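You operate a simulated robot arm through the tools that you are given. There is no shell and no other tool. Be economical: measure what you need, move in short steps, check, and stop when the job is done.

Carry out the task below with a simulated robot arm. There is one attempt and no reset: what you move stays moved.

TASK
Take the tall open carton and leave it on the square grey mat. Then take the union block and leave it on the top of the short steel bench. Then put the dock carton on the brown mat. Then take the carbon carton with the latest date from the top of the wide steel bench and leave it on the top of the service bench. Then take the white scoop on the receiving table and put it away on the top of the dark stand. Then put the white banded union on the top of the service bench away on the lowest shelf of the wire shelving. Then open the cover drawer. Do these in the order given. Set down upright: tall open carton, union block, dock carton, carbon carton, white scoop, white banded union.
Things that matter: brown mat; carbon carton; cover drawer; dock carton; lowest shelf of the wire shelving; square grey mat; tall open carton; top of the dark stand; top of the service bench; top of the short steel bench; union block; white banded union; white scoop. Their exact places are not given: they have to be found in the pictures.

It is judged by the outcome, as a careful person would: the job done as asked, and still so three seconds after it is handed in. It fails if anything else is knocked over, pushed out of place, dropped, spilled or broken. Lids that push on must go on centred and level and be pressed home; caps that screw on are set level and turned clockwise until they are tight.

THE ROBOT
A 7-joint arm with a fingered hand on a trunk, on a base that drives. Base frame: it is fixed to the floor where the robot stands at the start and does not move with it; the origin is under the middle of the robot, x ahead of it, y to its left, z up; the surface under the hand at the start is at about z = 0.88. Lengths are in m, angles in degrees, forces in N, time in s.
With the tool pointing down near the work surface it reaches from about 0.34 to 0.7 m from the robot's upright axis, wherever it stands. Its first joint turns from -69.0 to 172.0 degrees. Places, roughly: brown mat [-4.1, -0.7, 0.9]; carbon carton [-1.5, -2, 1]; cover drawer [11.4, -2.1, 0.7]; dock carton [-1.75, -1.75, 1]; lowest shelf of the wire shelving (52x20 cm) [2.98, -0.72, 0.2]; square grey mat (13x13 cm) [0.4, -3.46, 0.8]; tall open carton [0.5, 0.25, 1]; top of the dark stand [3.9, -5.3, 0.8]; top of the service bench [0.9, -5.3, 0.9]; top of the short steel bench [-4.2, -3.5, 0.9]; union block (15x6x11 cm) [-2.1, -0.3, 0.9]; white banded union (5x5x10 cm) [1.9, -5.4, 0.9]; white scoop (11x7x17 cm) [0.4, -2.5, 0.8]. Payload 3.4 kg.
The TCP is the grasp point between the finger pads, 0.025 m short of the fingertips. In the tool frame z runs along the fingers and y along their closing line. The gripper opens to 0.088 m. The gripper's body begins 0.029 m behind the TCP. The gripper is a hand of 5 fingers: y runs from the thumb to the fingers, the wrist lies at [-0.013, -0.097, -0.162] in the tool frame.
Orientation is told as [roll, pitch, yaw] about the base's x, y, z axes, in that order, counted from this pose: with the fingers straight down and the wrist toward the robot, the tool's x, y and z point along [0, 1, 0], [1, 0, 0] and [0, 0, -1] of the base frame.

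THE INTERFACE
- The arm moves only by the tool move_arm. Its argument "plan" is a list that holds one entry, the list of rows, each a list of 6 numbers: the shift along the tool's x, y, z in units of 40 mm (1.0 is 40 mm), then the turn, a rotation vector about the tool's x, y, z in units of 6 degrees (1.0 is 6 degrees). In form: [[[tx, ty, tz, rx, ry, rz], ...]]. A call has 1 to 12 rows; each row shifts and turns the commanded pose from where the row before left it, along the tool's axes as they then stand. A call with a number of a shift or a turn outside -1 to 1 is refused whole. A row lasts 0.2 s, in which the tool goes at most 0.05 m and 8.6 degrees; a call with a longer step from one row to the next is refused whole. Where a pose cannot be reached the arm comes as near as it can. A force on the tool above 40 N (or 10 N above the force at the start of the call, whichever is more), or a blocked arm, ends the call early, and 0.2 s more pass. In this call time passes only in rows, and 0.2 s behind the last. The reply holds the time, the measured pose of the TCP, the force on the tool along the base axes, the opening and the grip force, in the units named above and with some noise, with the torque about the TCP (base axes, N m) and any sound that the robot's microphone picked up.
- Cameras (640 x 400 px; columns grow to the right, rows downward): "scene" is now at [0.1362, 0.0146, 1.3897]; the picture's right is [0.16, -0.99, -0.00], its down [-0.59, -0.10, -0.80] and it looks along [0.79, 0.13, -0.60] (base axes); focal length 296 px, centre (320, 200). "wrist" rides on the gripper at [0.059, -0.079, -0.105] in the tool frame; the picture's right is [-0.73, 0.32, -0.61], its down [-0.62, -0.68, 0.38] and it looks along [-0.29, 0.66, 0.70] (tool axes); focal length 234 px, centre (320, 200).
- capture(camera): a new picture of that camera. The clock stands still meanwhile.
- slide_trunk(by): slides the trunk up (or, below 0, down) by that many m; the arm and the scene camera ride with it, the base frame stays. It gives what a move gives, with no picture.
- steer(legs): drives the robot by 1 to 6 legs, each [ahead, left, turn to the left] in m, m and degrees, along the robot's own axes; the way and the turn of a leg run together, so that a leg with both is an arc; at most 1.5 m and 180 degrees a leg. The arm and the cameras ride along, it lands a little off, and it stops where it bumps. It gives what a move gives.
- set_fingers(index, middle, ring, little, thumb_bend, thumb_turn): sets how far each is bent, from 0 (flat) to 100 (curled in); at 30 the hand is open as for a grip, at 70 the pads meet at the TCP. One left out holds its place. A second passes; each finger stops where it meets its share of the squeeze, and holds until it gets a number again. It is the only way to open and close the hand. It gives what a move gives, with no picture; readings hold the bend of each and the force on index, middle, ring, little, thumb and palm. thumb_turn goes from beside the hand (0) to across from the fingers (100), as for a grip.
- head_to(pan, tilt): turns the head with the scene camera to pan (to the left, within 86 degrees either way) and tilt (down, from -29 to 69), counted from straight ahead of the robot. It gives what a move gives.
- point_at(camera, pixels): for up to 12 pixels [column, row] of the newest picture of that camera ("zoom" is the newest enlarged one), the place [x, y, z] in the base frame of the surface seen there, good to about 0.002 m. The clock stands still meanwhile.
- inspect(camera, box): a new picture of the part [left, top, right, bottom] of that camera's present view, enlarged. The clock stands still meanwhile.
- sign_off(): hands the job in; it is judged then, once.

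Keep the steps short. Do not move on a guess: measure, check each grasp and each placing, and mend mistakes. In all there are 131 turns and 152 pictures (those below and enlarged ones count). Leave the gripper open and the arm clear of the work at the hand-in unless told otherwise, and finish with a single line.

The tools are called after "Emit:" by a JSON object that holds its "name" and its "arguments". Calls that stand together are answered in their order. move_arm: Moves the arm, as the interface text tells. Its arguments: {"type":"object","properties":{"plan":{"type":"array","items":{"type":"array","items":{"type":"array","items":{"type":"number"}}}}},"required":["plan"]} The other tools are called the same way: slide_trunk (by) slides the trunk up or down; set_fingers (index, middle, ring, little, thumb_bend, thumb_turn) moves the fingers one by one; steer (legs) drives the base; head_to (pan, tilt) turns the head that bears the scene camera; capture (camera) takes a picture; point_at (camera, pixels) gives the place of the surface under pixels of a picture; inspect (camera, box) takes an enlarged picture of a part of a camera's view; sign_off () hands the job in.

At the start:

```text
t: 0.0
tool_pos: [0.453, 0.0556, 1.175]
tcp_rot: [0.0, 0.0, 0.0]
wrist_force: [-0.1, -0.7, 0.3]
ft_torque: [0.0, 0.01, -0.01]
gripper_width: 0.0879
grasp_force: 0.0
shape: jaw
bend: [30.0, 30.0, 30.0, 30.0, 30.0, 98.0]
finger forces: [0.0, 0.1, 0.0, 0.0, 0.0, 0.0]
trunk travel left (down, up): [-0.65, 0.29]
robot x, y, heading: [-0.0008, 0.0037, 0.1]
head pan, tilt: [9.3, 36.9]
```

scene: 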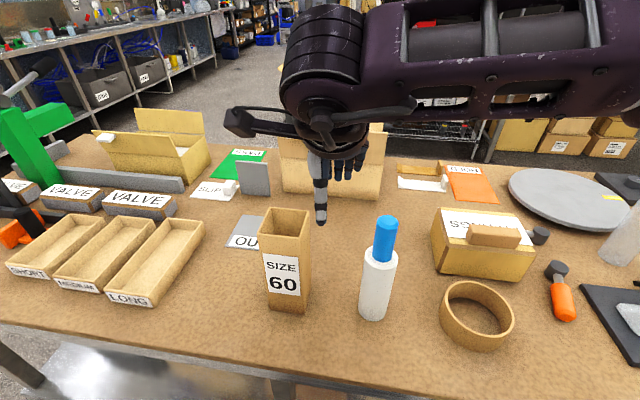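
wrist: 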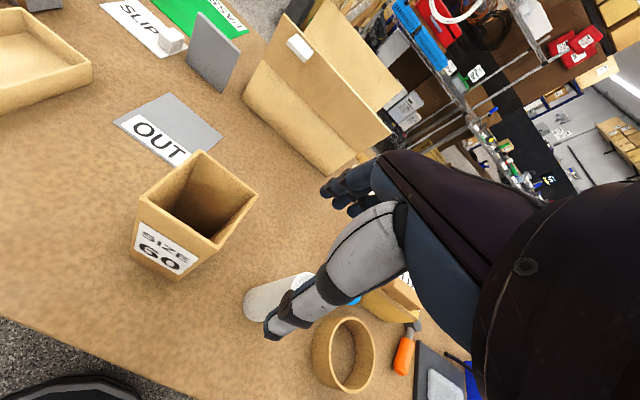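

I see the tall open carton ("SIZE 60") at about (287,260) in the scene picture. I measure its corners first.

Emit:
{"name": "point_at", "arguments": {"camera": "scene", "pixels": [[264, 240], [305, 243], [266, 304], [303, 309], [285, 285], [288, 210], [271, 208], [307, 212], [375, 300], [255, 240], [240, 270], [330, 300]]}}

Emit:
{"name": "inspect", "arguments": {"camera": "scene", "box": [220, 180, 420, 330]}}

```text
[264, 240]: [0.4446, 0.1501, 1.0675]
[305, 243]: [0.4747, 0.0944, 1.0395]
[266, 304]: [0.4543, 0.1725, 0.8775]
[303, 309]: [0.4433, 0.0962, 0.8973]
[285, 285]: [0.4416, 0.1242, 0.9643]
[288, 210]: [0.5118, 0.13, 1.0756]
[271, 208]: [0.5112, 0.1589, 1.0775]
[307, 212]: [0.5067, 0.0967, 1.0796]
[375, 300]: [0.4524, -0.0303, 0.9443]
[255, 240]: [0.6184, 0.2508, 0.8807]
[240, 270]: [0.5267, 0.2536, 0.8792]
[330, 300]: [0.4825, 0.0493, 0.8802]
```

```text
2.67 times, centred on (320, 255) of scene
```

zoom: 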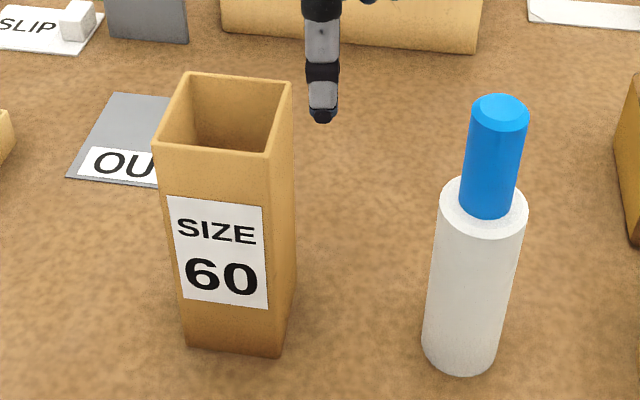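

The carton spans about x 0.443–0.512, y 0.093–0.160, and its top is at z 1.077. I refine the rim corners in the enlarged picture and shift the hand over it without descending.

Emit:
{"name": "point_at", "arguments": {"camera": "zoom", "pixels": [[166, 143], [262, 154], [190, 78], [286, 85], [162, 155], [266, 165], [291, 110], [190, 340], [275, 352], [297, 285], [175, 95], [275, 130]]}}

Emit:
{"name": "move_arm", "arguments": {"plan": [[[0.9, 0.3, 0, 0, 0, 0], [0.88, 0.3, 0, 0, 0, 0], [0, 0, 0, 0, 0, 0]]]}}

Emit:
{"name": "capture", "arguments": {"camera": "wrist"}}

Emit:
{"name": "capture", "arguments": {"camera": "scene"}}

```text
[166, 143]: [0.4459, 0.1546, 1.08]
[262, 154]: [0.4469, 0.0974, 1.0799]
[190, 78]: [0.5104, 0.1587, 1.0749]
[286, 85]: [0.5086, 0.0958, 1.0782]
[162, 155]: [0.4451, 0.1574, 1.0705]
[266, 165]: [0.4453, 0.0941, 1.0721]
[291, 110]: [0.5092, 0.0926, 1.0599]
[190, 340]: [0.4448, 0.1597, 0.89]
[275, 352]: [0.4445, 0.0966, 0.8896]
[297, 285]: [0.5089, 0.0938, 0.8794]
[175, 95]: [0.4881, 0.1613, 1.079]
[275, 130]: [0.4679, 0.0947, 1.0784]
```

```text
t: 0.8
tool_pos: [0.4771, 0.1277, 1.176]
tcp_rot: [0.1, 0.0, 0.0]
wrist_force: [0.4, 1.2, 0.0]
ft_torque: [0.03, -0.01, 0.02]
gripper_width: 0.0878
grasp_force: 0.1
shape: jaw
bend: [30.0, 30.0, 30.0, 30.0, 30.0, 98.0]
finger forces: [0.0, 0.0, 0.1, 0.0, 0.0, 0.0]
trunk travel left (down, up): [-0.65, 0.29]
robot x, y, heading: [0.0003, 0.0019, -0.1]
head pan, tilt: [9.3, 36.9]
```

```text
148 pictures are left
```

wrist: 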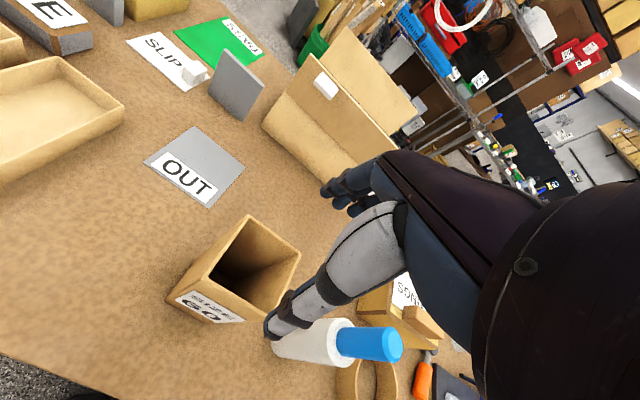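

```text
147 pictures are left
```

scene: 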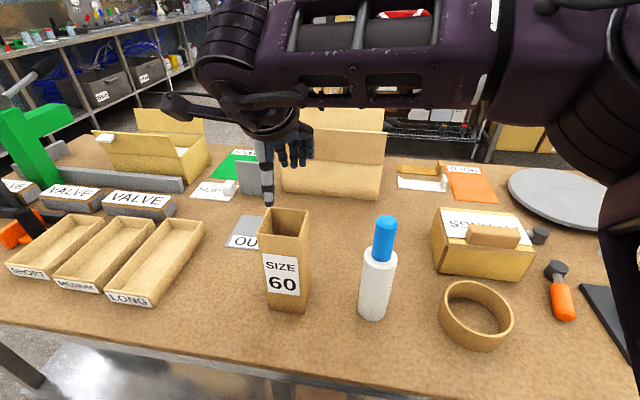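

The TCP is centred over the carton at (0.477, 0.127). I go straight down by 0.124 m so that the thumb and fingers straddle the walls.

Emit:
{"name": "move_arm", "arguments": {"plan": [[[0, 0, 0.8, 0, 0, 0], [0, 0, 0.8, 0, 0, 0], [0, 0, 0.8, 0, 0, 0], [0, 0, 0.6, 0, 0, 0], [0, 0, 0, 0, 0, 0]]]}}

Emit:
{"name": "capture", "arguments": {"camera": "wrist"}}

Emit:
{"name": "inspect", "arguments": {"camera": "scene", "box": [180, 120, 420, 330]}}

```text
t: 2.0
tool_pos: [0.4784, 0.1261, 1.0599]
tcp_rot: [0.3, -0.5, -0.2]
wrist_force: [8.5, 1.7, 33.5]
ft_torque: [0.18, -0.62, -0.04]
gripper_width: 0.0878
grasp_force: 0.1
shape: jaw
bend: [23.0, 30.0, 30.0, 30.0, 29.0, 97.0]
finger forces: [23.9, 0.0, 0.0, 0.0, 6.0, 0.0]
trunk travel left (down, up): [-0.65, 0.29]
robot x, y, heading: [-0.0002, 0.0018, -0.2]
head pan, tilt: [9.3, 36.9]
```

```text
146 pictures are left
```

wrist: 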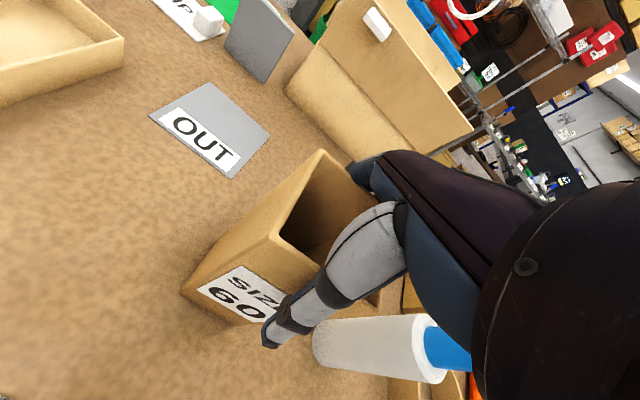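

```text
1.90 times, centred on (300, 225) of scene
```

zoom: 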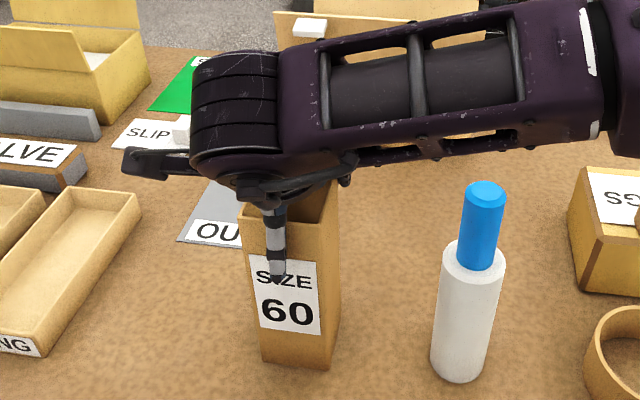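

The index (24 N) and thumb (6 N) already touch the rim, with the TCP 18 mm below it. That is deep enough, so I back up a few mm to relieve the force before closing.

Emit:
{"name": "move_arm", "arguments": {"plan": [[[0, 0, -0.2, 0, 0, 0], [0, 0, 0, 0, 0, 0], [0, 0, 0, 0, 0, 0]]]}}

```text
t: 2.8
tool_pos: [0.475, 0.1262, 1.0622]
tcp_rot: [0.0, 0.2, 0.1]
wrist_force: [2.6, -0.8, 7.7]
ft_torque: [0.05, -0.31, -0.02]
gripper_width: 0.0878
grasp_force: 0.1
shape: jaw
bend: [25.0, 30.0, 30.0, 30.0, 28.0, 97.0]
finger forces: [12.4, 0.1, 0.0, 0.2, 4.9, 0.0]
trunk travel left (down, up): [-0.65, 0.29]
robot x, y, heading: [0.0003, -0.0015, -0.0]
head pan, tilt: [9.3, 36.9]
```

The contact force is down to 8 N. I close fingers and thumb together moderately on the walls.

Emit:
{"name": "set_fingers", "arguments": {"index": 50, "middle": 50, "ring": 50, "little": 50, "thumb_bend": 50}}

Emit:
{"name": "capture", "arguments": {"camera": "wrist"}}

```text
t: 3.8
tool_pos: [0.4772, 0.125, 1.0637]
tcp_rot: [0.0, 0.0, 0.0]
wrist_force: [1.3, -0.5, 5.3]
ft_torque: [0.1, -0.54, -0.02]
gripper_width: 0.0829
grasp_force: 29.8
shape: fingers
bend: [27.0, 43.0, 42.0, 50.0, 40.0, 95.0]
finger forces: [21.4, 5.1, 5.0, 0.0, 27.8, 0.0]
trunk travel left (down, up): [-0.65, 0.29]
robot x, y, heading: [0.0031, -0.0013, 0.0]
head pan, tilt: [9.3, 36.9]
```

```text
144 pictures are left
```

wrist: 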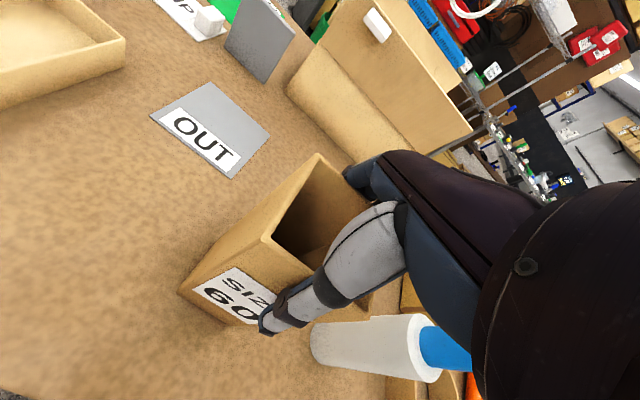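

The grip force is 30 N and the walls are held. I lift 6 cm as a test.

Emit:
{"name": "move_arm", "arguments": {"plan": [[[0, 0, -0.4, 0, 0, 0], [0, 0, -0.6, 0, 0, 0], [0, 0, -0.6, 0, 0, 0], [0, 0, 0, 0, 0, 0]]]}}

Emit:
{"name": "capture", "arguments": {"camera": "scene"}}

```text
t: 4.8
tool_pos: [0.477, 0.1278, 1.126]
tcp_rot: [0.0, 0.1, 0.0]
wrist_force: [-1.8, -0.1, -1.6]
ft_torque: [-0.01, 0.0, 0.01]
gripper_width: 0.0812
grasp_force: 27.3
shape: fingers
bend: [28.0, 44.0, 44.0, 50.0, 40.0, 95.0]
finger forces: [17.7, 4.4, 4.6, 0.1, 29.0, 0.1]
trunk travel left (down, up): [-0.65, 0.29]
robot x, y, heading: [-0.0009, -0.0003, 0.1]
head pan, tilt: [9.3, 36.9]
```

```text
143 pictures are left
```

scene: 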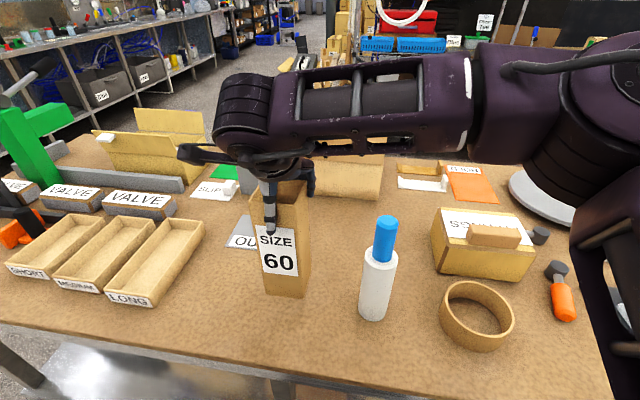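

The carton is held upright. Before driving I look to the right, where the grey mat (0.4, -3.46) should be.

Emit:
{"name": "head_to", "arguments": {"pan": -80, "tilt": 25}}

Emit:
{"name": "capture", "arguments": {"camera": "scene"}}

```text
t: 6.4
tool_pos: [0.4767, 0.1273, 1.1251]
tcp_rot: [0.0, 0.0, -0.1]
wrist_force: [0.0, 0.7, -0.9]
ft_torque: [0.01, -0.01, 0.0]
gripper_width: 0.0814
grasp_force: 27.6
shape: fingers
bend: [28.0, 44.0, 44.0, 50.0, 40.0, 95.0]
finger forces: [17.8, 4.4, 4.6, 0.1, 29.0, 0.0]
trunk travel left (down, up): [-0.65, 0.29]
robot x, y, heading: [0.0003, -0.0024, 0.1]
head pan, tilt: [-80.0, 25.0]
```

```text
142 pictures are left
```

scene: 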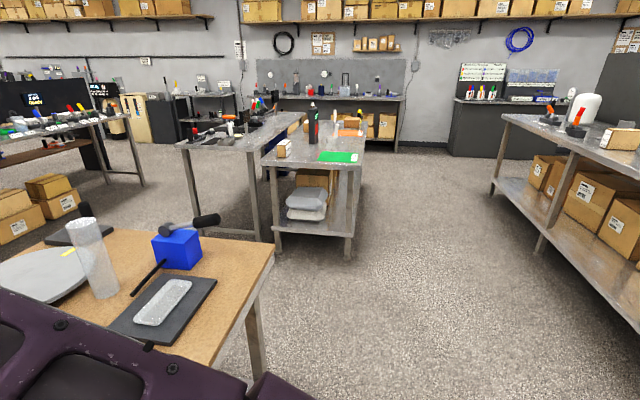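

I locate the benches in this view.

Emit:
{"name": "point_at", "arguments": {"camera": "scene", "pixels": [[340, 157], [263, 163], [357, 167], [186, 148], [247, 152], [300, 115], [349, 132], [230, 125], [285, 149], [275, 255], [348, 258], [505, 120]]}}

Emit:
{"name": "inspect", "arguments": {"camera": "scene", "box": [170, 80, 420, 260]}}

Emit:
{"name": "inspect", "arguments": {"camera": "scene", "box": [400, 20, 640, 200]}}

```text
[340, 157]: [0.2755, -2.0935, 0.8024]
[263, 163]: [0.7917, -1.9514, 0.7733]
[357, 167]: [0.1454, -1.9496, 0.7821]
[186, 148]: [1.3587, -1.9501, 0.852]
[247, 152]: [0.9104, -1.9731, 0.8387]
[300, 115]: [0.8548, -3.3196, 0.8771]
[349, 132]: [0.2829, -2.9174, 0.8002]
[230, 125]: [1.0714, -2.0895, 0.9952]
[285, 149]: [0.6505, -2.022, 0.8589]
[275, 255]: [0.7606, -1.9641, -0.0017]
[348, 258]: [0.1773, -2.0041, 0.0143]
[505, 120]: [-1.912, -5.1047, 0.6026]
```

```text
2.22 times, centred on (295, 170) of scene
```

zoom: 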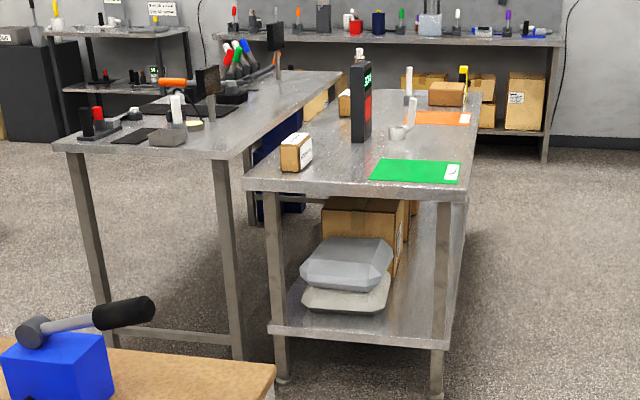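

```text
2.22 times, centred on (520, 110) of scene
```

zoom: 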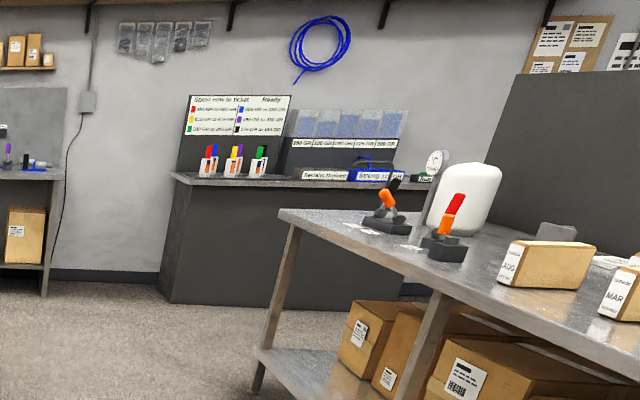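

The receiving table spans x 0.14–0.79 from y ≈ -1.95 on. I measure the wide steel bench on the right so I know the aisle width, and zoom in on the table to find the grey mat.

Emit:
{"name": "point_at", "arguments": {"camera": "scene", "pixels": [[490, 195], [510, 127], [570, 150], [630, 178], [540, 250], [585, 290], [320, 340], [255, 270], [352, 215], [400, 300], [545, 125], [575, 138]]}}

Emit:
{"name": "inspect", "arguments": {"camera": "scene", "box": [255, 100, 375, 170]}}

```text
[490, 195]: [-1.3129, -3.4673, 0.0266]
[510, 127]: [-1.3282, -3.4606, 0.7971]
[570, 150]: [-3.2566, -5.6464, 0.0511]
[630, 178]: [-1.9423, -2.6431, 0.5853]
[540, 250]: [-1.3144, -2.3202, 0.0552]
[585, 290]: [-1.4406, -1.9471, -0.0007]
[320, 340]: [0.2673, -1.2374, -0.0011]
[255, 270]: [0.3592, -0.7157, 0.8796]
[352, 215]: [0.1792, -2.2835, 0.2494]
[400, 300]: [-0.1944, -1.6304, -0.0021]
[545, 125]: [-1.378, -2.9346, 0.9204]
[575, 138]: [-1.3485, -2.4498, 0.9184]
```

```text
5.33 times, centred on (315, 135) of scene
```

zoom: 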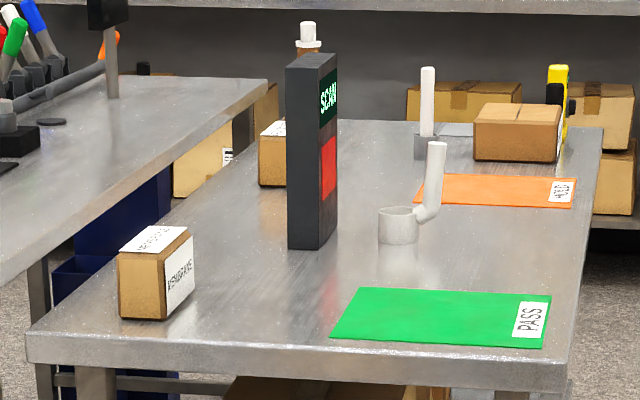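

The aisle runs from x -1.31 to 0.14. I raise the trunk 5 cm, back off 0.42 m, then go sideways right about 3.5 m in the aisle.

Emit:
{"name": "slide_trunk", "arguments": {"by": 0.05}}

Emit:
{"name": "steer", "arguments": {"legs": [[-0.42, 0, 0], [0, -1.2, 0], [0, -1.2, 0], [0, -1.1, 0]]}}

Emit:
{"name": "head_to", "arguments": {"pan": 0, "tilt": 35}}

Emit:
{"name": "capture", "arguments": {"camera": "scene"}}

```text
t: 7.4
tool_pos: [0.4779, 0.1286, 1.1759]
tcp_rot: [0.0, 0.1, 0.1]
wrist_force: [0.3, 0.7, -1.0]
ft_torque: [0.01, 0.01, -0.01]
gripper_width: 0.0818
grasp_force: 27.7
shape: fingers
bend: [28.0, 44.0, 44.0, 50.0, 40.0, 95.0]
finger forces: [17.7, 4.4, 4.5, 0.0, 28.9, 0.1]
trunk travel left (down, up): [-0.7, 0.24]
robot x, y, heading: [-0.0012, 0.0013, 0.3]
head pan, tilt: [-80.0, 25.0]
```

```text
t: 26.6
tool_pos: [-0.0007, -3.3903, 1.1759]
tcp_rot: [0.0, 0.0, -1.4]
wrist_force: [0.3, 0.4, -1.5]
ft_torque: [0.0, 0.0, 0.0]
gripper_width: 0.0814
grasp_force: 27.4
shape: fingers
bend: [28.0, 44.0, 44.0, 50.0, 40.0, 95.0]
finger forces: [17.6, 4.5, 4.6, 0.0, 28.9, 0.0]
trunk travel left (down, up): [-0.7, 0.24]
robot x, y, heading: [-0.4812, -3.5068, -1.2]
head pan, tilt: [-80.0, 25.0]
```

```text
t: 28.1
tool_pos: [-0.0005, -3.3894, 1.1762]
tcp_rot: [0.0, 0.0, -1.4]
wrist_force: [0.4, 0.4, -0.5]
ft_torque: [-0.02, 0.03, -0.02]
gripper_width: 0.0815
grasp_force: 27.9
shape: fingers
bend: [28.0, 44.0, 44.0, 50.0, 40.0, 95.0]
finger forces: [17.6, 4.4, 4.6, 0.1, 28.9, 0.0]
trunk travel left (down, up): [-0.7, 0.24]
robot x, y, heading: [-0.4824, -3.507, -1.7]
head pan, tilt: [0.0, 35.0]
```

```text
138 pictures are left
```

scene: 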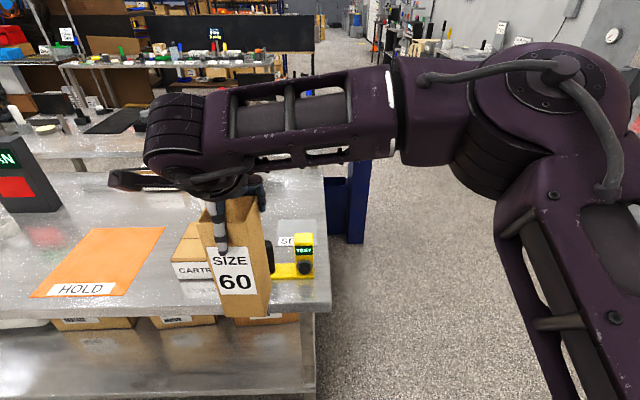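

The carton hides part of the table. I measure what is visible and take a wrist picture too.

Emit:
{"name": "point_at", "arguments": {"camera": "scene", "pixels": [[280, 310], [325, 285], [187, 255], [200, 272], [305, 270], [290, 220], [100, 260], [165, 230], [310, 180], [150, 200], [288, 241], [20, 205]]}}

Emit:
{"name": "capture", "arguments": {"camera": "wrist"}}

Emit:
{"name": "inspect", "arguments": {"camera": "scene", "box": [100, 180, 340, 330]}}

```text
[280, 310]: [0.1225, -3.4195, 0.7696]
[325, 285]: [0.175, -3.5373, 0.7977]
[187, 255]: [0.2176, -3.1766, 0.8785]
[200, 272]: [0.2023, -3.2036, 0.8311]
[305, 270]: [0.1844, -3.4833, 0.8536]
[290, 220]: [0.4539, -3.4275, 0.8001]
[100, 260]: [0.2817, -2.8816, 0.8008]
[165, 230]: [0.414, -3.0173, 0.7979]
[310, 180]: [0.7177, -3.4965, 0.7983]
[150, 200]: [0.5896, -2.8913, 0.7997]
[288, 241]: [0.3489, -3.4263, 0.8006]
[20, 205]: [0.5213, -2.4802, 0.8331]
```

```text
137 pictures are left
```

wrist: 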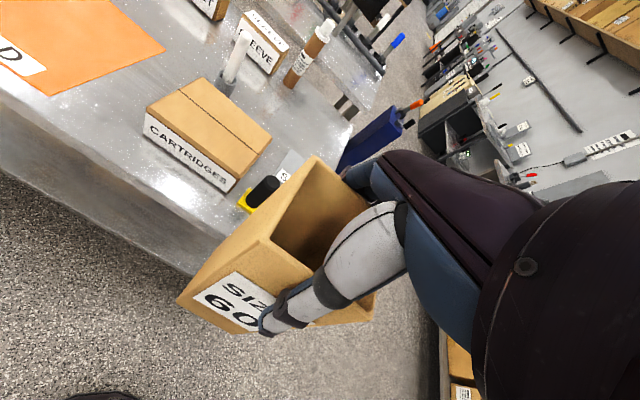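

```text
2.67 times, centred on (220, 255) of scene
```

zoom: 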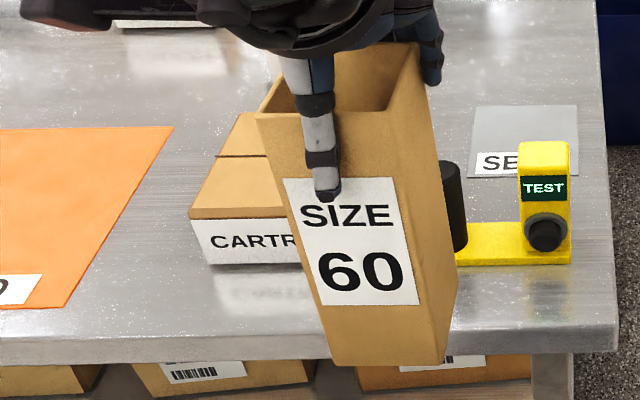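

The square grey mat ("SE…") is at zoom (525,140), behind the yellow tester. I measure its corners and the tester's height.

Emit:
{"name": "point_at", "arguments": {"camera": "zoom", "pixels": [[477, 108], [575, 108], [574, 138], [471, 175], [478, 155], [510, 130], [545, 145], [565, 258], [450, 170], [448, 245], [525, 150], [228, 215]]}}

```text
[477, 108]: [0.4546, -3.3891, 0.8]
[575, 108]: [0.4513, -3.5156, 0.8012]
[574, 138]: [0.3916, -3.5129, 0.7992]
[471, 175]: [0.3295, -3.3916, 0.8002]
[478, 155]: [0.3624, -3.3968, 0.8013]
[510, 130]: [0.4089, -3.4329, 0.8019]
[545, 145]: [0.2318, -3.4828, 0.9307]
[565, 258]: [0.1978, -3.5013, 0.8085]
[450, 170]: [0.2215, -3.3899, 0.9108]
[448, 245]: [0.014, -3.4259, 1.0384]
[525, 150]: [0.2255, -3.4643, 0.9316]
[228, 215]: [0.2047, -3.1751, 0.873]
```

The mat centre is (0.391, -3.453) at z 0.80, and the tester top is at 0.932. My carton bottom is at about 0.99. I drive ahead 0.28 m and right 0.05 m.

Emit:
{"name": "steer", "arguments": {"legs": [[0.28, -0.05, 1.5]]}}

Emit:
{"name": "capture", "arguments": {"camera": "scene"}}

```text
t: 30.1
tool_pos: [0.2711, -3.4333, 1.1759]
tcp_rot: [0.0, -0.1, -0.1]
wrist_force: [-1.0, 0.4, -0.5]
ft_torque: [-0.01, -0.01, 0.01]
gripper_width: 0.0813
grasp_force: 27.8
shape: fingers
bend: [28.0, 44.0, 44.0, 50.0, 40.0, 95.0]
finger forces: [17.6, 4.5, 4.6, 0.0, 28.9, 0.1]
trunk travel left (down, up): [-0.7, 0.24]
robot x, y, heading: [-0.2029, -3.5583, -0.1]
head pan, tilt: [0.0, 35.0]
```

```text
135 pictures are left
```

scene: 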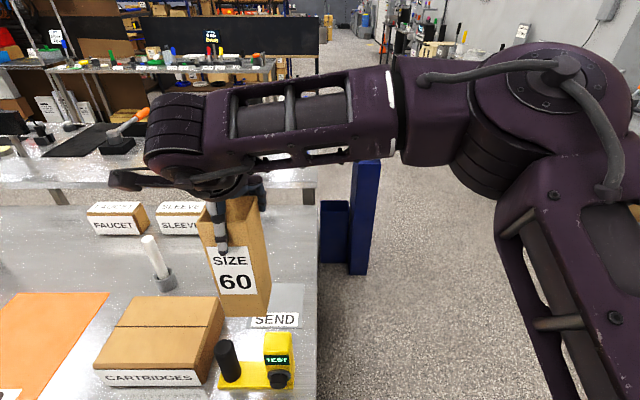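

Now TCP is at (0.271, -3.433). I move +0.120 in x and -0.020 in y, then lower to about 15 mm above the mat.

Emit:
{"name": "move_arm", "arguments": {"plan": [[[-0.25, 1, 0, 0, 0, 0], [-0.25, 1, 0, 0, 0, 0], [0, 1, 0, 0, 0, 0], [0, 0, 0.9, 0, 0, 0], [0, 0, 0.9, 0, 0, 0], [0, 0, 0.9, 0, 0, 0], [0, 0, 0.9, 0, 0, 0], [0, 0, 0.75, 0, 0, 0], [0, 0, 0, 0, 0, 0]]]}}

Emit:
{"name": "capture", "arguments": {"camera": "wrist"}}

Emit:
{"name": "inspect", "arguments": {"camera": "scene", "box": [160, 150, 400, 330]}}

```text
t: 32.0
tool_pos: [0.3895, -3.4511, 1.0019]
tcp_rot: [0.0, 0.1, 0.0]
wrist_force: [0.3, -0.1, -1.1]
ft_torque: [0.04, -0.01, 0.02]
gripper_width: 0.0809
grasp_force: 26.9
shape: fingers
bend: [28.0, 44.0, 44.0, 50.0, 41.0, 95.0]
finger forces: [16.9, 4.3, 4.4, 0.0, 27.8, 0.1]
trunk travel left (down, up): [-0.7, 0.24]
robot x, y, heading: [-0.2027, -3.5581, -0.1]
head pan, tilt: [0.0, 35.0]
```

```text
134 pictures are left
```

wrist: 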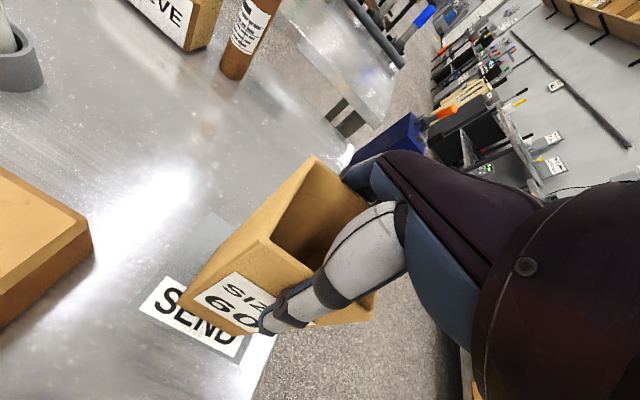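

```text
2.22 times, centred on (280, 240) of scene
```

zoom: 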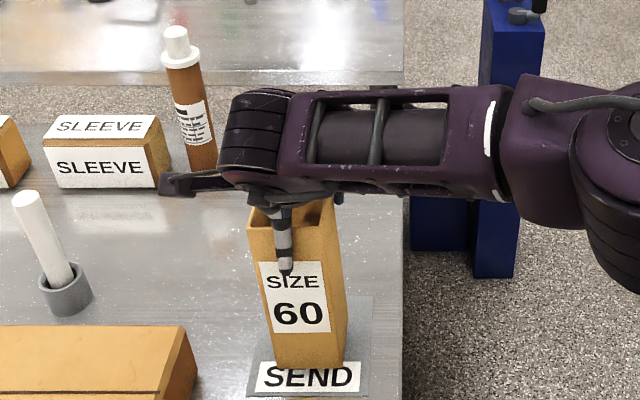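

The carton is over the mat. I lower the last ~15 mm in small steps and watch the force.

Emit:
{"name": "move_arm", "arguments": {"plan": [[[0, 0, 0.2, 0, 0, 0], [0, 0, 0.1, 0, 0, 0], [0, 0, 0.1, 0, 0, 0], [0, 0, 0, 0, 0, 0]]]}}

Emit:
{"name": "inspect", "arguments": {"camera": "scene", "box": [220, 220, 330, 330]}}

```text
t: 33.0
tool_pos: [0.3912, -3.4523, 0.9862]
tcp_rot: [0.0, 0.0, 0.1]
wrist_force: [-0.1, 0.8, 0.0]
ft_torque: [0.0, 0.0, 0.01]
gripper_width: 0.0807
grasp_force: 27.1
shape: fingers
bend: [28.0, 44.0, 44.0, 50.0, 41.0, 95.0]
finger forces: [17.0, 4.3, 4.5, 0.0, 27.9, 0.1]
trunk travel left (down, up): [-0.7, 0.24]
robot x, y, heading: [-0.2035, -3.5597, -0.4]
head pan, tilt: [0.0, 35.0]
```

```text
3.64 times, centred on (275, 275) of scene
```

zoom: 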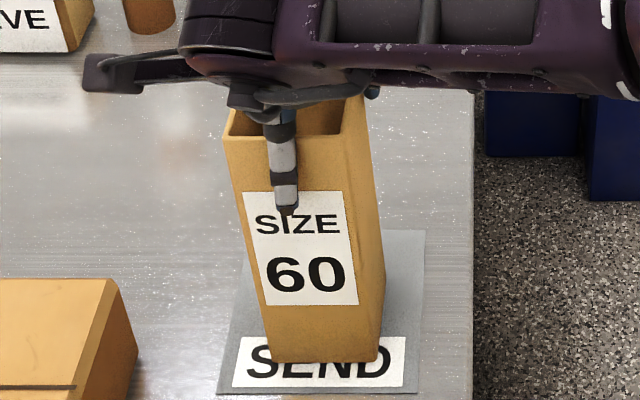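

Emit:
{"name": "point_at", "arguments": {"camera": "zoom", "pixels": [[270, 357], [375, 357], [384, 325], [228, 150], [345, 140], [380, 340]]}}

Emit:
{"name": "move_arm", "arguments": {"plan": [[[0, 0, 0.06, 0, 0, 0], [0, 0, 0.06, 0, 0, 0], [0, 0, 0, 0, 0, 0]]]}}

```text
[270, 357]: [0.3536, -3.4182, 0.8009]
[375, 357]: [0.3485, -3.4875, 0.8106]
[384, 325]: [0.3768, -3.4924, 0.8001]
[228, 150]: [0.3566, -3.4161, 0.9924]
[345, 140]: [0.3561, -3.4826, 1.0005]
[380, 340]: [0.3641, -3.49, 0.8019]
```

```text
t: 33.9
tool_pos: [0.3878, -3.4546, 0.9848]
tcp_rot: [0.1, -0.3, -0.2]
wrist_force: [-1.5, -2.3, 18.0]
ft_torque: [0.06, -0.24, -0.06]
gripper_width: 0.0813
grasp_force: 30.2
shape: fingers
bend: [28.0, 44.0, 44.0, 50.0, 41.0, 96.0]
finger forces: [20.7, 4.4, 4.4, 0.0, 31.1, 0.0]
trunk travel left (down, up): [-0.7, 0.24]
robot x, y, heading: [-0.2052, -3.5552, 0.2]
head pan, tilt: [0.0, 35.0]
```

The carton stands on the mat (18 N). I open the fingers.

Emit:
{"name": "set_fingers", "arguments": {"index": 15, "middle": 20, "ring": 20, "little": 20, "thumb_bend": 20}}

Emit:
{"name": "move_arm", "arguments": {"plan": [[[0, 0, -0.2, 0, 0, 0], [0, 0, -0.4, 0, 0, 0], [0, 0, -0.8, 0, 0, 0], [0, 0, -0.9, 0, 0, 0], [0, 0, -0.9, 0, 0, 0], [0, 0, -0.9, 0, 0, 0]]]}}

Emit:
{"name": "capture", "arguments": {"camera": "scene"}}

```text
t: 34.9
tool_pos: [0.3894, -3.4539, 0.9809]
tcp_rot: [0.1, 0.0, 0.0]
wrist_force: [-0.3, 0.3, 1.0]
ft_torque: [-0.04, -0.02, 0.0]
gripper_width: 0.1092
grasp_force: 0.0
shape: fingers
bend: [15.0, 20.0, 20.0, 20.0, 20.0, 98.0]
finger forces: [0.0, 0.1, 0.0, 0.1, 0.5, 0.0]
trunk travel left (down, up): [-0.7, 0.24]
robot x, y, heading: [-0.2085, -3.5601, -0.0]
head pan, tilt: [0.0, 35.0]
```

```text
t: 36.2
tool_pos: [0.3903, -3.4523, 1.1456]
tcp_rot: [0.1, -0.1, 0.0]
wrist_force: [-0.5, 0.3, 0.2]
ft_torque: [0.0, 0.02, -0.02]
gripper_width: 0.1091
grasp_force: 0.1
shape: fingers
bend: [15.0, 20.0, 20.0, 20.0, 20.0, 98.0]
finger forces: [0.0, 0.0, 0.0, 0.0, 0.1, 0.0]
trunk travel left (down, up): [-0.7, 0.24]
robot x, y, heading: [-0.2052, -3.5585, 0.1]
head pan, tilt: [0.0, 35.0]
```

```text
131 pictures are left
```

scene: 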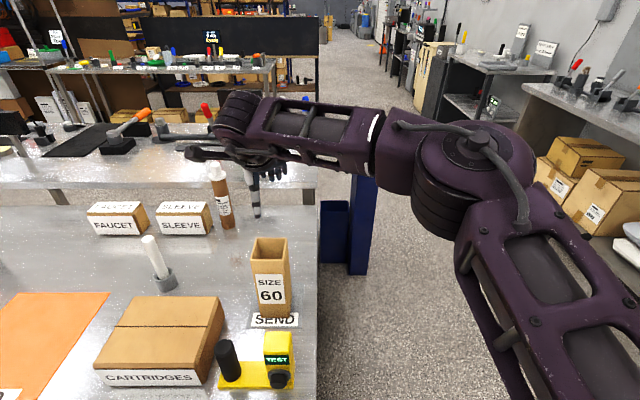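

The tall carton stands upright on the mat. Next is the union block at about (-2.1, -0.3). I raise and retract the arm, back into the aisle, move left and turn to look.

Emit:
{"name": "move_arm", "arguments": {"plan": [[[0, -0.5, -1, 0, 0, 0], [0, -1, -0.5, 0, 0, 0], [0, -1, 0, 0, 0, 0], [0, -1, 0, 0, 0, 0], [0, -1, 0, 0, 0, 0]]]}}

Emit:
{"name": "steer", "arguments": {"legs": [[-0.4, 0, 0], [0, 1.2, 0], [0, 1.2, 0], [0, 0, 90]]}}

Emit:
{"name": "head_to", "arguments": {"pan": 70, "tilt": 25}}

Emit:
{"name": "capture", "arguments": {"camera": "scene"}}

```text
t: 37.5
tool_pos: [0.2108, -3.4522, 1.207]
tcp_rot: [-0.1, 0.0, 0.0]
wrist_force: [0.1, 0.3, 1.1]
ft_torque: [0.01, -0.01, 0.0]
gripper_width: 0.1092
grasp_force: 0.1
shape: fingers
bend: [15.0, 20.0, 20.0, 20.0, 20.0, 98.0]
finger forces: [0.0, 0.0, 0.0, 0.0, 0.1, 0.0]
trunk travel left (down, up): [-0.7, 0.24]
robot x, y, heading: [-0.2062, -3.557, 0.0]
head pan, tilt: [0.0, 35.0]
```

```text
t: 55.1
tool_pos: [-0.6667, -0.7154, 1.2067]
tcp_rot: [0.0, -0.1, 86.9]
wrist_force: [0.6, 0.3, 1.0]
ft_torque: [0.01, 0.03, -0.01]
gripper_width: 0.1091
grasp_force: 0.1
shape: fingers
bend: [15.0, 20.0, 20.0, 20.0, 20.0, 98.0]
finger forces: [0.0, 0.0, 0.1, 0.0, 0.0, 0.1]
trunk travel left (down, up): [-0.7, 0.24]
robot x, y, heading: [-0.5796, -1.1332, 86.8]
head pan, tilt: [0.0, 35.0]
```

```text
t: 56.6
tool_pos: [-0.6661, -0.7174, 1.206]
tcp_rot: [-0.1, 0.0, 86.8]
wrist_force: [-0.2, -0.4, 0.0]
ft_torque: [-0.03, 0.0, 0.0]
gripper_width: 0.1093
grasp_force: 0.2
shape: fingers
bend: [15.0, 20.0, 20.0, 20.0, 20.0, 98.0]
finger forces: [0.1, 0.1, 0.0, 0.0, 0.0, 0.0]
trunk travel left (down, up): [-0.7, 0.24]
robot x, y, heading: [-0.5794, -1.1403, 86.9]
head pan, tilt: [70.0, 25.0]
```

```text
130 pictures are left
```

scene: 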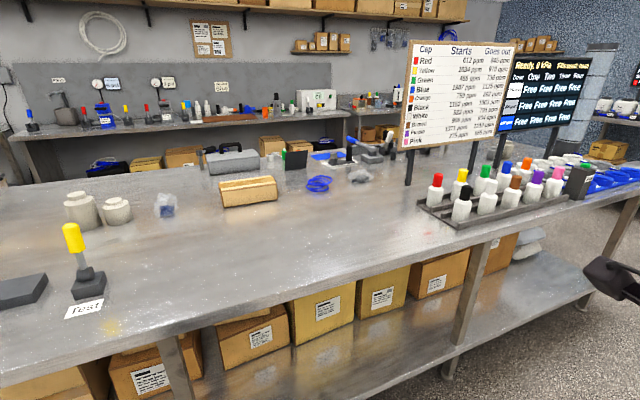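

I see a long bench. I measure candidates: the brown block (250,190), the grey block (232,160), pipes, and the bench edge.

Emit:
{"name": "point_at", "arguments": {"camera": "scene", "pixels": [[248, 190], [232, 160], [85, 210], [115, 212], [165, 207], [22, 290], [87, 290], [318, 184], [360, 175], [160, 335], [450, 235], [295, 158]]}}

Emit:
{"name": "inspect", "arguments": {"camera": "scene", "box": [180, 120, 420, 270]}}

Emit:
{"name": "inspect", "arguments": {"camera": "scene", "box": [0, 150, 200, 320]}}

```text
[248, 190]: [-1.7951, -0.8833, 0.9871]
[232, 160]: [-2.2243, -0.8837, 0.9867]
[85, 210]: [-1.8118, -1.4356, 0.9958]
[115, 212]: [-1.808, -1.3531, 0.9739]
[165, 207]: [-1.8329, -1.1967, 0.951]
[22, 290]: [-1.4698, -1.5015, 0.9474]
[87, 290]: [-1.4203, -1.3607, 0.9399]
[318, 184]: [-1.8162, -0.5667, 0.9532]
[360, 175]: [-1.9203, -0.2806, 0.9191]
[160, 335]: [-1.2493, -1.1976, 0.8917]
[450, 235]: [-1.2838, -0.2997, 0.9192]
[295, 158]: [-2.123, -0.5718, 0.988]
```

```text
2.67 times, centred on (300, 195) of scene
```

zoom: 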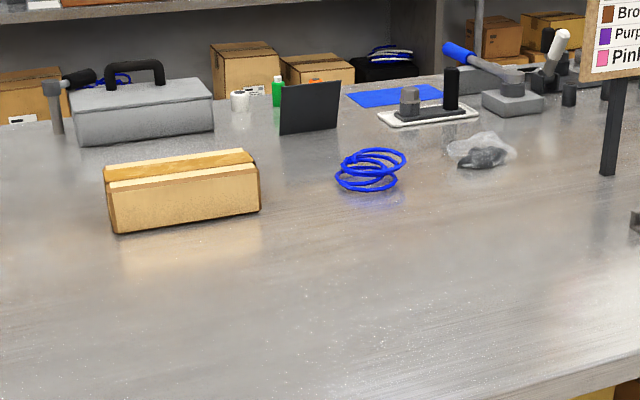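

```text
2.35 times, centred on (100, 235) of scene
```

zoom: 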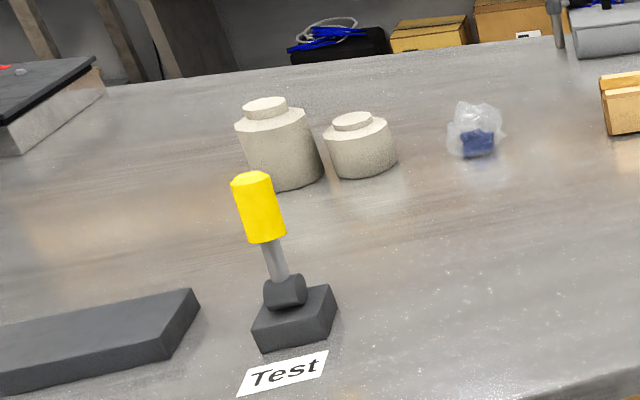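

Emit:
{"name": "inspect", "arguments": {"camera": "scene", "box": [300, 130, 400, 200]}}

Emit:
{"name": "point_at", "arguments": {"camera": "zoom", "pixels": [[110, 130], [195, 100], [260, 115], [100, 170], [300, 150], [140, 125], [390, 120], [430, 130], [20, 60], [560, 100], [170, 180], [5, 5]]}}

Emit:
{"name": "point_at", "arguments": {"camera": "scene", "pixels": [[190, 147], [60, 182], [5, 185], [305, 147], [600, 170], [630, 290], [445, 375], [55, 165], [200, 115], [320, 110], [20, 140], [590, 155]]}}

```text
5.71 times, centred on (350, 165) of scene
```

zoom: 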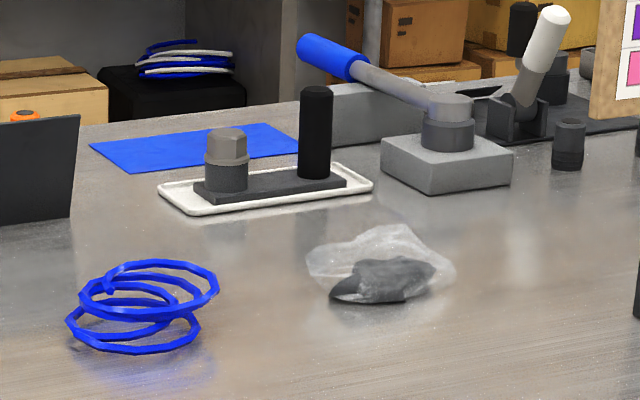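

```text
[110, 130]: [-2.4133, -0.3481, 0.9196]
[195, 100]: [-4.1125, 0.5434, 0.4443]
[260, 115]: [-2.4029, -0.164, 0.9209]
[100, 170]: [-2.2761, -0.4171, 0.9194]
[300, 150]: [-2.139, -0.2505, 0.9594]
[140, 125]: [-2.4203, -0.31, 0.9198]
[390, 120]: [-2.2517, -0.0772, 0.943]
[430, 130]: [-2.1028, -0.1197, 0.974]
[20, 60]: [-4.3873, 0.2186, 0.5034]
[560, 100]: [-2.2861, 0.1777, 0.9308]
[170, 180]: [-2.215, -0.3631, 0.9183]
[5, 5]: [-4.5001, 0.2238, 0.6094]
```

```text
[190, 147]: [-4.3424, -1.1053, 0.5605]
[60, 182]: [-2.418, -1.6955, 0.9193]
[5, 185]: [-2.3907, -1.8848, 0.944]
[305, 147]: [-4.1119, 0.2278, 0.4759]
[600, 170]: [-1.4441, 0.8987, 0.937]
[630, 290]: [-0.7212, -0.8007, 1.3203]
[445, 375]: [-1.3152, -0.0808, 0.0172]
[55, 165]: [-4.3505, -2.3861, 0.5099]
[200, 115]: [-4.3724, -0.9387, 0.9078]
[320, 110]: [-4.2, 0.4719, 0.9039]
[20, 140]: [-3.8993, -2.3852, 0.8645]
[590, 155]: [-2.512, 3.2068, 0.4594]
```

The union block sits in a white tray at about (-2.14, -0.27), nearer the bench's far side (edge x ≈ -2.45). I look along +y for a way round the bench's north end.

Emit:
{"name": "head_to", "arguments": {"pan": 15, "tilt": 20}}

Emit:
{"name": "capture", "arguments": {"camera": "scene"}}

```text
t: 57.8
tool_pos: [-0.6667, -0.7174, 1.2058]
tcp_rot: [0.0, -0.1, 86.8]
wrist_force: [0.0, -0.4, 0.6]
ft_torque: [0.03, 0.0, 0.02]
gripper_width: 0.1094
grasp_force: 0.0
shape: fingers
bend: [15.0, 20.0, 20.0, 20.0, 20.0, 98.0]
finger forces: [0.0, 0.1, 0.0, 0.0, 0.0, 0.0]
trunk travel left (down, up): [-0.7, 0.24]
robot x, y, heading: [-0.5815, -1.1398, 86.6]
head pan, tilt: [15.0, 20.0]
```

```text
126 pictures are left
```

scene: 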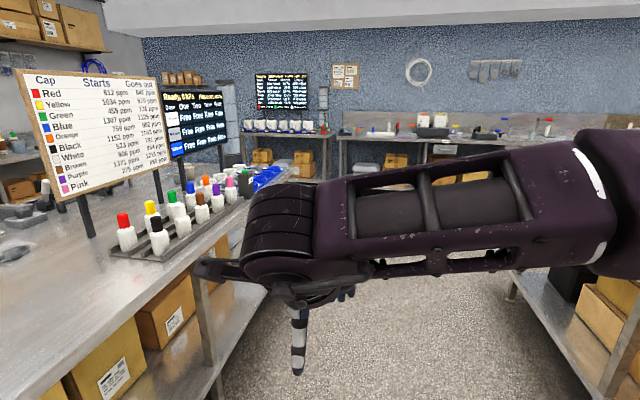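

Emit:
{"name": "point_at", "arguments": {"camera": "scene", "pixels": [[262, 290], [250, 185], [240, 310], [278, 205], [325, 180], [340, 178], [510, 300], [545, 345], [240, 180], [230, 200], [300, 180], [265, 180]]}}

```text
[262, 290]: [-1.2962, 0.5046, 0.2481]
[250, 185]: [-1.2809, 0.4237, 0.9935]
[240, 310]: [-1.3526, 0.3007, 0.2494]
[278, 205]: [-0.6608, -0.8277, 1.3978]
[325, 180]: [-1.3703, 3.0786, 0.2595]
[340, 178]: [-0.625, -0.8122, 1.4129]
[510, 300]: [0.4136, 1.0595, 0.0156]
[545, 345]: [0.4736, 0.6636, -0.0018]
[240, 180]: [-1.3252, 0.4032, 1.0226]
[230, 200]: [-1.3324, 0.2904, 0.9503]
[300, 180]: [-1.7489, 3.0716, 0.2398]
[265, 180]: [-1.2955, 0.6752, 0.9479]
```

The north corridor (y ~1.2–2.9) seems open. I drive ahead 2.9 m and look left.

Emit:
{"name": "steer", "arguments": {"legs": [[1.45, 0, 2], [1.45, 0, 1.4]]}}

Emit:
{"name": "head_to", "arguments": {"pan": 84, "tilt": 25}}

Emit:
{"name": "capture", "arguments": {"camera": "scene"}}

```text
t: 71.8
tool_pos: [-0.5513, 2.1828, 1.2064]
tcp_rot: [0.0, 0.1, 88.8]
wrist_force: [0.0, 0.2, -0.9]
ft_torque: [-0.01, 0.0, 0.03]
gripper_width: 0.1092
grasp_force: 0.0
shape: fingers
bend: [15.0, 20.0, 20.0, 20.0, 20.0, 98.0]
finger forces: [0.1, 0.0, 0.0, 0.0, 0.1, 0.0]
trunk travel left (down, up): [-0.7, 0.24]
robot x, y, heading: [-0.4545, 1.7608, 88.7]
head pan, tilt: [15.0, 20.0]
```

```text
t: 73.2
tool_pos: [-0.5527, 2.1828, 1.2055]
tcp_rot: [0.0, 0.0, 88.8]
wrist_force: [-0.1, 0.0, 0.0]
ft_torque: [0.04, -0.01, 0.01]
gripper_width: 0.1092
grasp_force: 0.0
shape: fingers
bend: [15.0, 20.0, 20.0, 20.0, 20.0, 98.0]
finger forces: [0.1, 0.1, 0.0, 0.1, 0.0, 0.0]
trunk travel left (down, up): [-0.7, 0.24]
robot x, y, heading: [-0.4538, 1.7666, 88.9]
head pan, tilt: [84.0, 25.0]
```

```text
125 pictures are left
```

scene: 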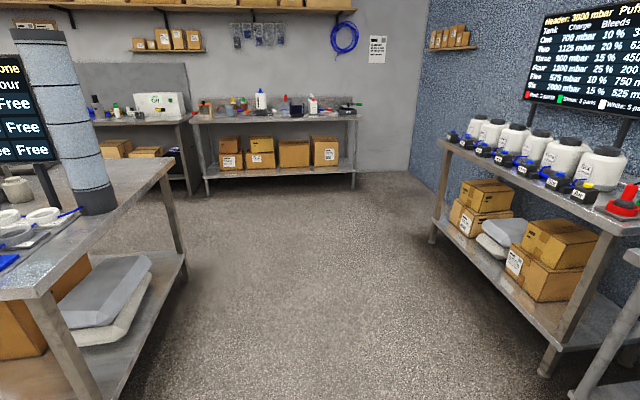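

Emit:
{"name": "point_at", "arguments": {"camera": "scene", "pixels": [[185, 280], [170, 165], [200, 130], [355, 125], [435, 240], [550, 370], [95, 395], [190, 190], [205, 190], [45, 295], [600, 230], [355, 190]]}}

```text
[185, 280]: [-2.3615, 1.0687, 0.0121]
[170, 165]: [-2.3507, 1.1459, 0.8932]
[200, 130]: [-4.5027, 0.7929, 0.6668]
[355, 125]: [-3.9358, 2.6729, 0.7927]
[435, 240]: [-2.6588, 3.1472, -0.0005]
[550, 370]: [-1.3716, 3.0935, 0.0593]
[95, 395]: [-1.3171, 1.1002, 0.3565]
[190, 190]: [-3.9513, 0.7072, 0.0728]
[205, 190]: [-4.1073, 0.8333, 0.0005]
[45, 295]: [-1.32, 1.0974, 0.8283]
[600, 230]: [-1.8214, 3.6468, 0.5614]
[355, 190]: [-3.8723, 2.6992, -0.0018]
```

The bench ends at y=1.1, and the far aisle spans x -3.9 to -2.45. I drive left 2.7 m, back 2.0 m, and turn right to face the bench.

Emit:
{"name": "steer", "arguments": {"legs": [[0, 1.35, 0], [0, 1.35, 0], [-1.05, 0, 0], [-1.05, 0, 0], [0, 0, -89]]}}

Emit:
{"name": "head_to", "arguments": {"pan": 10, "tilt": 35}}

Emit:
{"name": "capture", "arguments": {"camera": "scene"}}

```text
t: 100.0
tool_pos: [-2.7117, -0.1907, 1.2061]
tcp_rot: [0.0, -0.1, 2.8]
wrist_force: [-0.5, -0.2, -0.4]
ft_torque: [0.0, 0.02, -0.02]
gripper_width: 0.1087
grasp_force: 0.1
shape: fingers
bend: [15.0, 20.0, 20.0, 20.0, 20.0, 98.0]
finger forces: [0.0, 0.0, 0.0, 0.0, 0.0, 0.1]
trunk travel left (down, up): [-0.7, 0.24]
robot x, y, heading: [-3.1235, -0.3171, 2.9]
head pan, tilt: [84.0, 25.0]
```

```text
t: 101.5
tool_pos: [-2.7107, -0.1905, 1.2072]
tcp_rot: [0.0, 0.0, 2.8]
wrist_force: [-0.7, -0.7, 0.3]
ft_torque: [0.0, -0.04, -0.05]
gripper_width: 0.1095
grasp_force: 0.1
shape: fingers
bend: [15.0, 20.0, 20.0, 20.0, 20.0, 98.0]
finger forces: [0.1, 0.0, 0.0, 0.1, 0.0, 0.0]
trunk travel left (down, up): [-0.7, 0.24]
robot x, y, heading: [-3.1236, -0.3159, 2.7]
head pan, tilt: [10.0, 35.0]
```

```text
124 pictures are left
```

scene: 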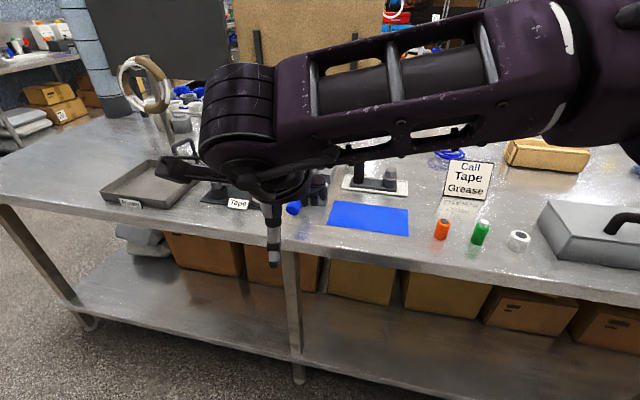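

I drive ahead 0.36 m for a close look at the union block.

Emit:
{"name": "steer", "arguments": {"legs": [[0.36, -0.03, -2.7]]}}

Emit:
{"name": "capture", "arguments": {"camera": "wrist"}}

Emit:
{"name": "capture", "arguments": {"camera": "scene"}}

```text
t: 103.8
tool_pos: [-2.3464, -0.2242, 1.2072]
tcp_rot: [0.0, -0.1, 0.8]
wrist_force: [-0.1, 0.7, 0.0]
ft_torque: [-0.01, -0.03, -0.01]
gripper_width: 0.109
grasp_force: 0.0
shape: fingers
bend: [15.0, 20.0, 20.0, 20.0, 20.0, 98.0]
finger forces: [0.0, 0.1, 0.0, 0.0, 0.0, 0.0]
trunk travel left (down, up): [-0.7, 0.24]
robot x, y, heading: [-2.7648, -0.3363, 0.8]
head pan, tilt: [10.0, 35.0]
```

```text
123 pictures are left
```

wrist: 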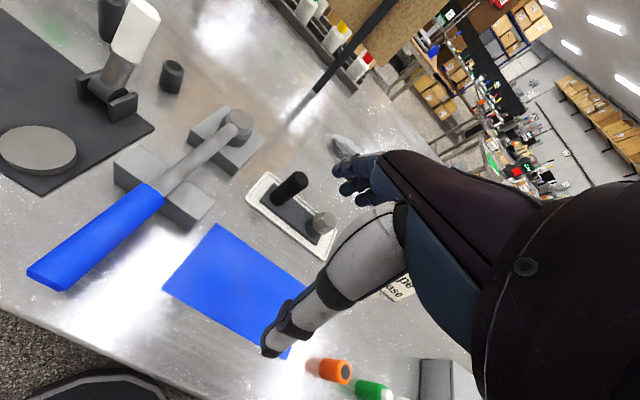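

```text
122 pictures are left
```

scene: 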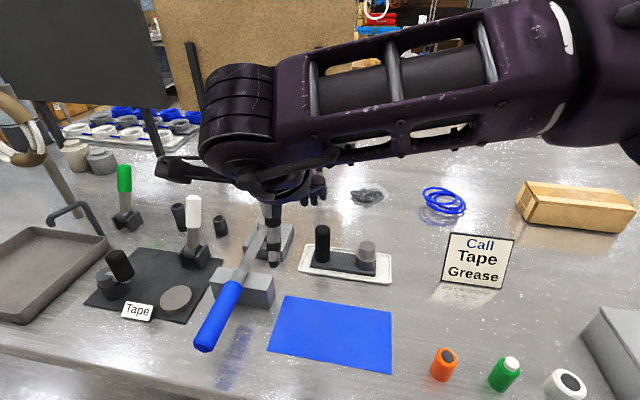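

Emit:
{"name": "inspect", "arguments": {"camera": "scene", "box": [280, 210, 410, 300]}}

Emit:
{"name": "point_at", "arguments": {"camera": "zoom", "pixels": [[207, 80], [207, 200], [185, 250], [465, 285], [430, 165], [430, 230], [170, 215], [480, 240], [330, 235], [105, 280], [540, 350], [330, 215]]}}

```text
4.44 times, centred on (345, 255) of scene
```

zoom: 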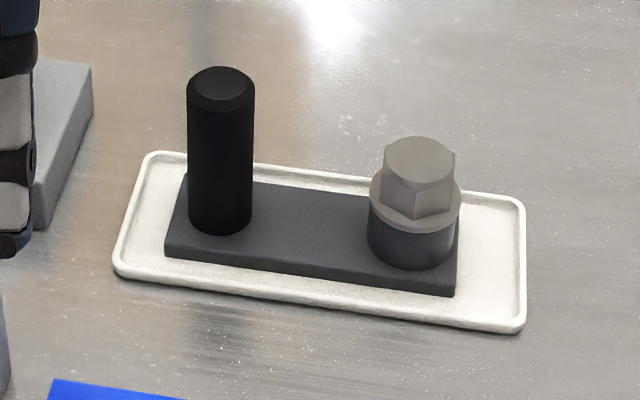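

```text
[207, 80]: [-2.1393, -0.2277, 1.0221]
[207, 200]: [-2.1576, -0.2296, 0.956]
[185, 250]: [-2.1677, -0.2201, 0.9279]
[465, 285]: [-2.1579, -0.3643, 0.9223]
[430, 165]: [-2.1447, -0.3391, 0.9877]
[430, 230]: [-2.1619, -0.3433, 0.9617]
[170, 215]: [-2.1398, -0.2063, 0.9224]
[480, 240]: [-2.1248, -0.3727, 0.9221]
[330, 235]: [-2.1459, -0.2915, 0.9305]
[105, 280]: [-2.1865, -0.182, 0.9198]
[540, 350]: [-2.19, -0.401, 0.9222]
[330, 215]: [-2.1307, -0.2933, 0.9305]
```

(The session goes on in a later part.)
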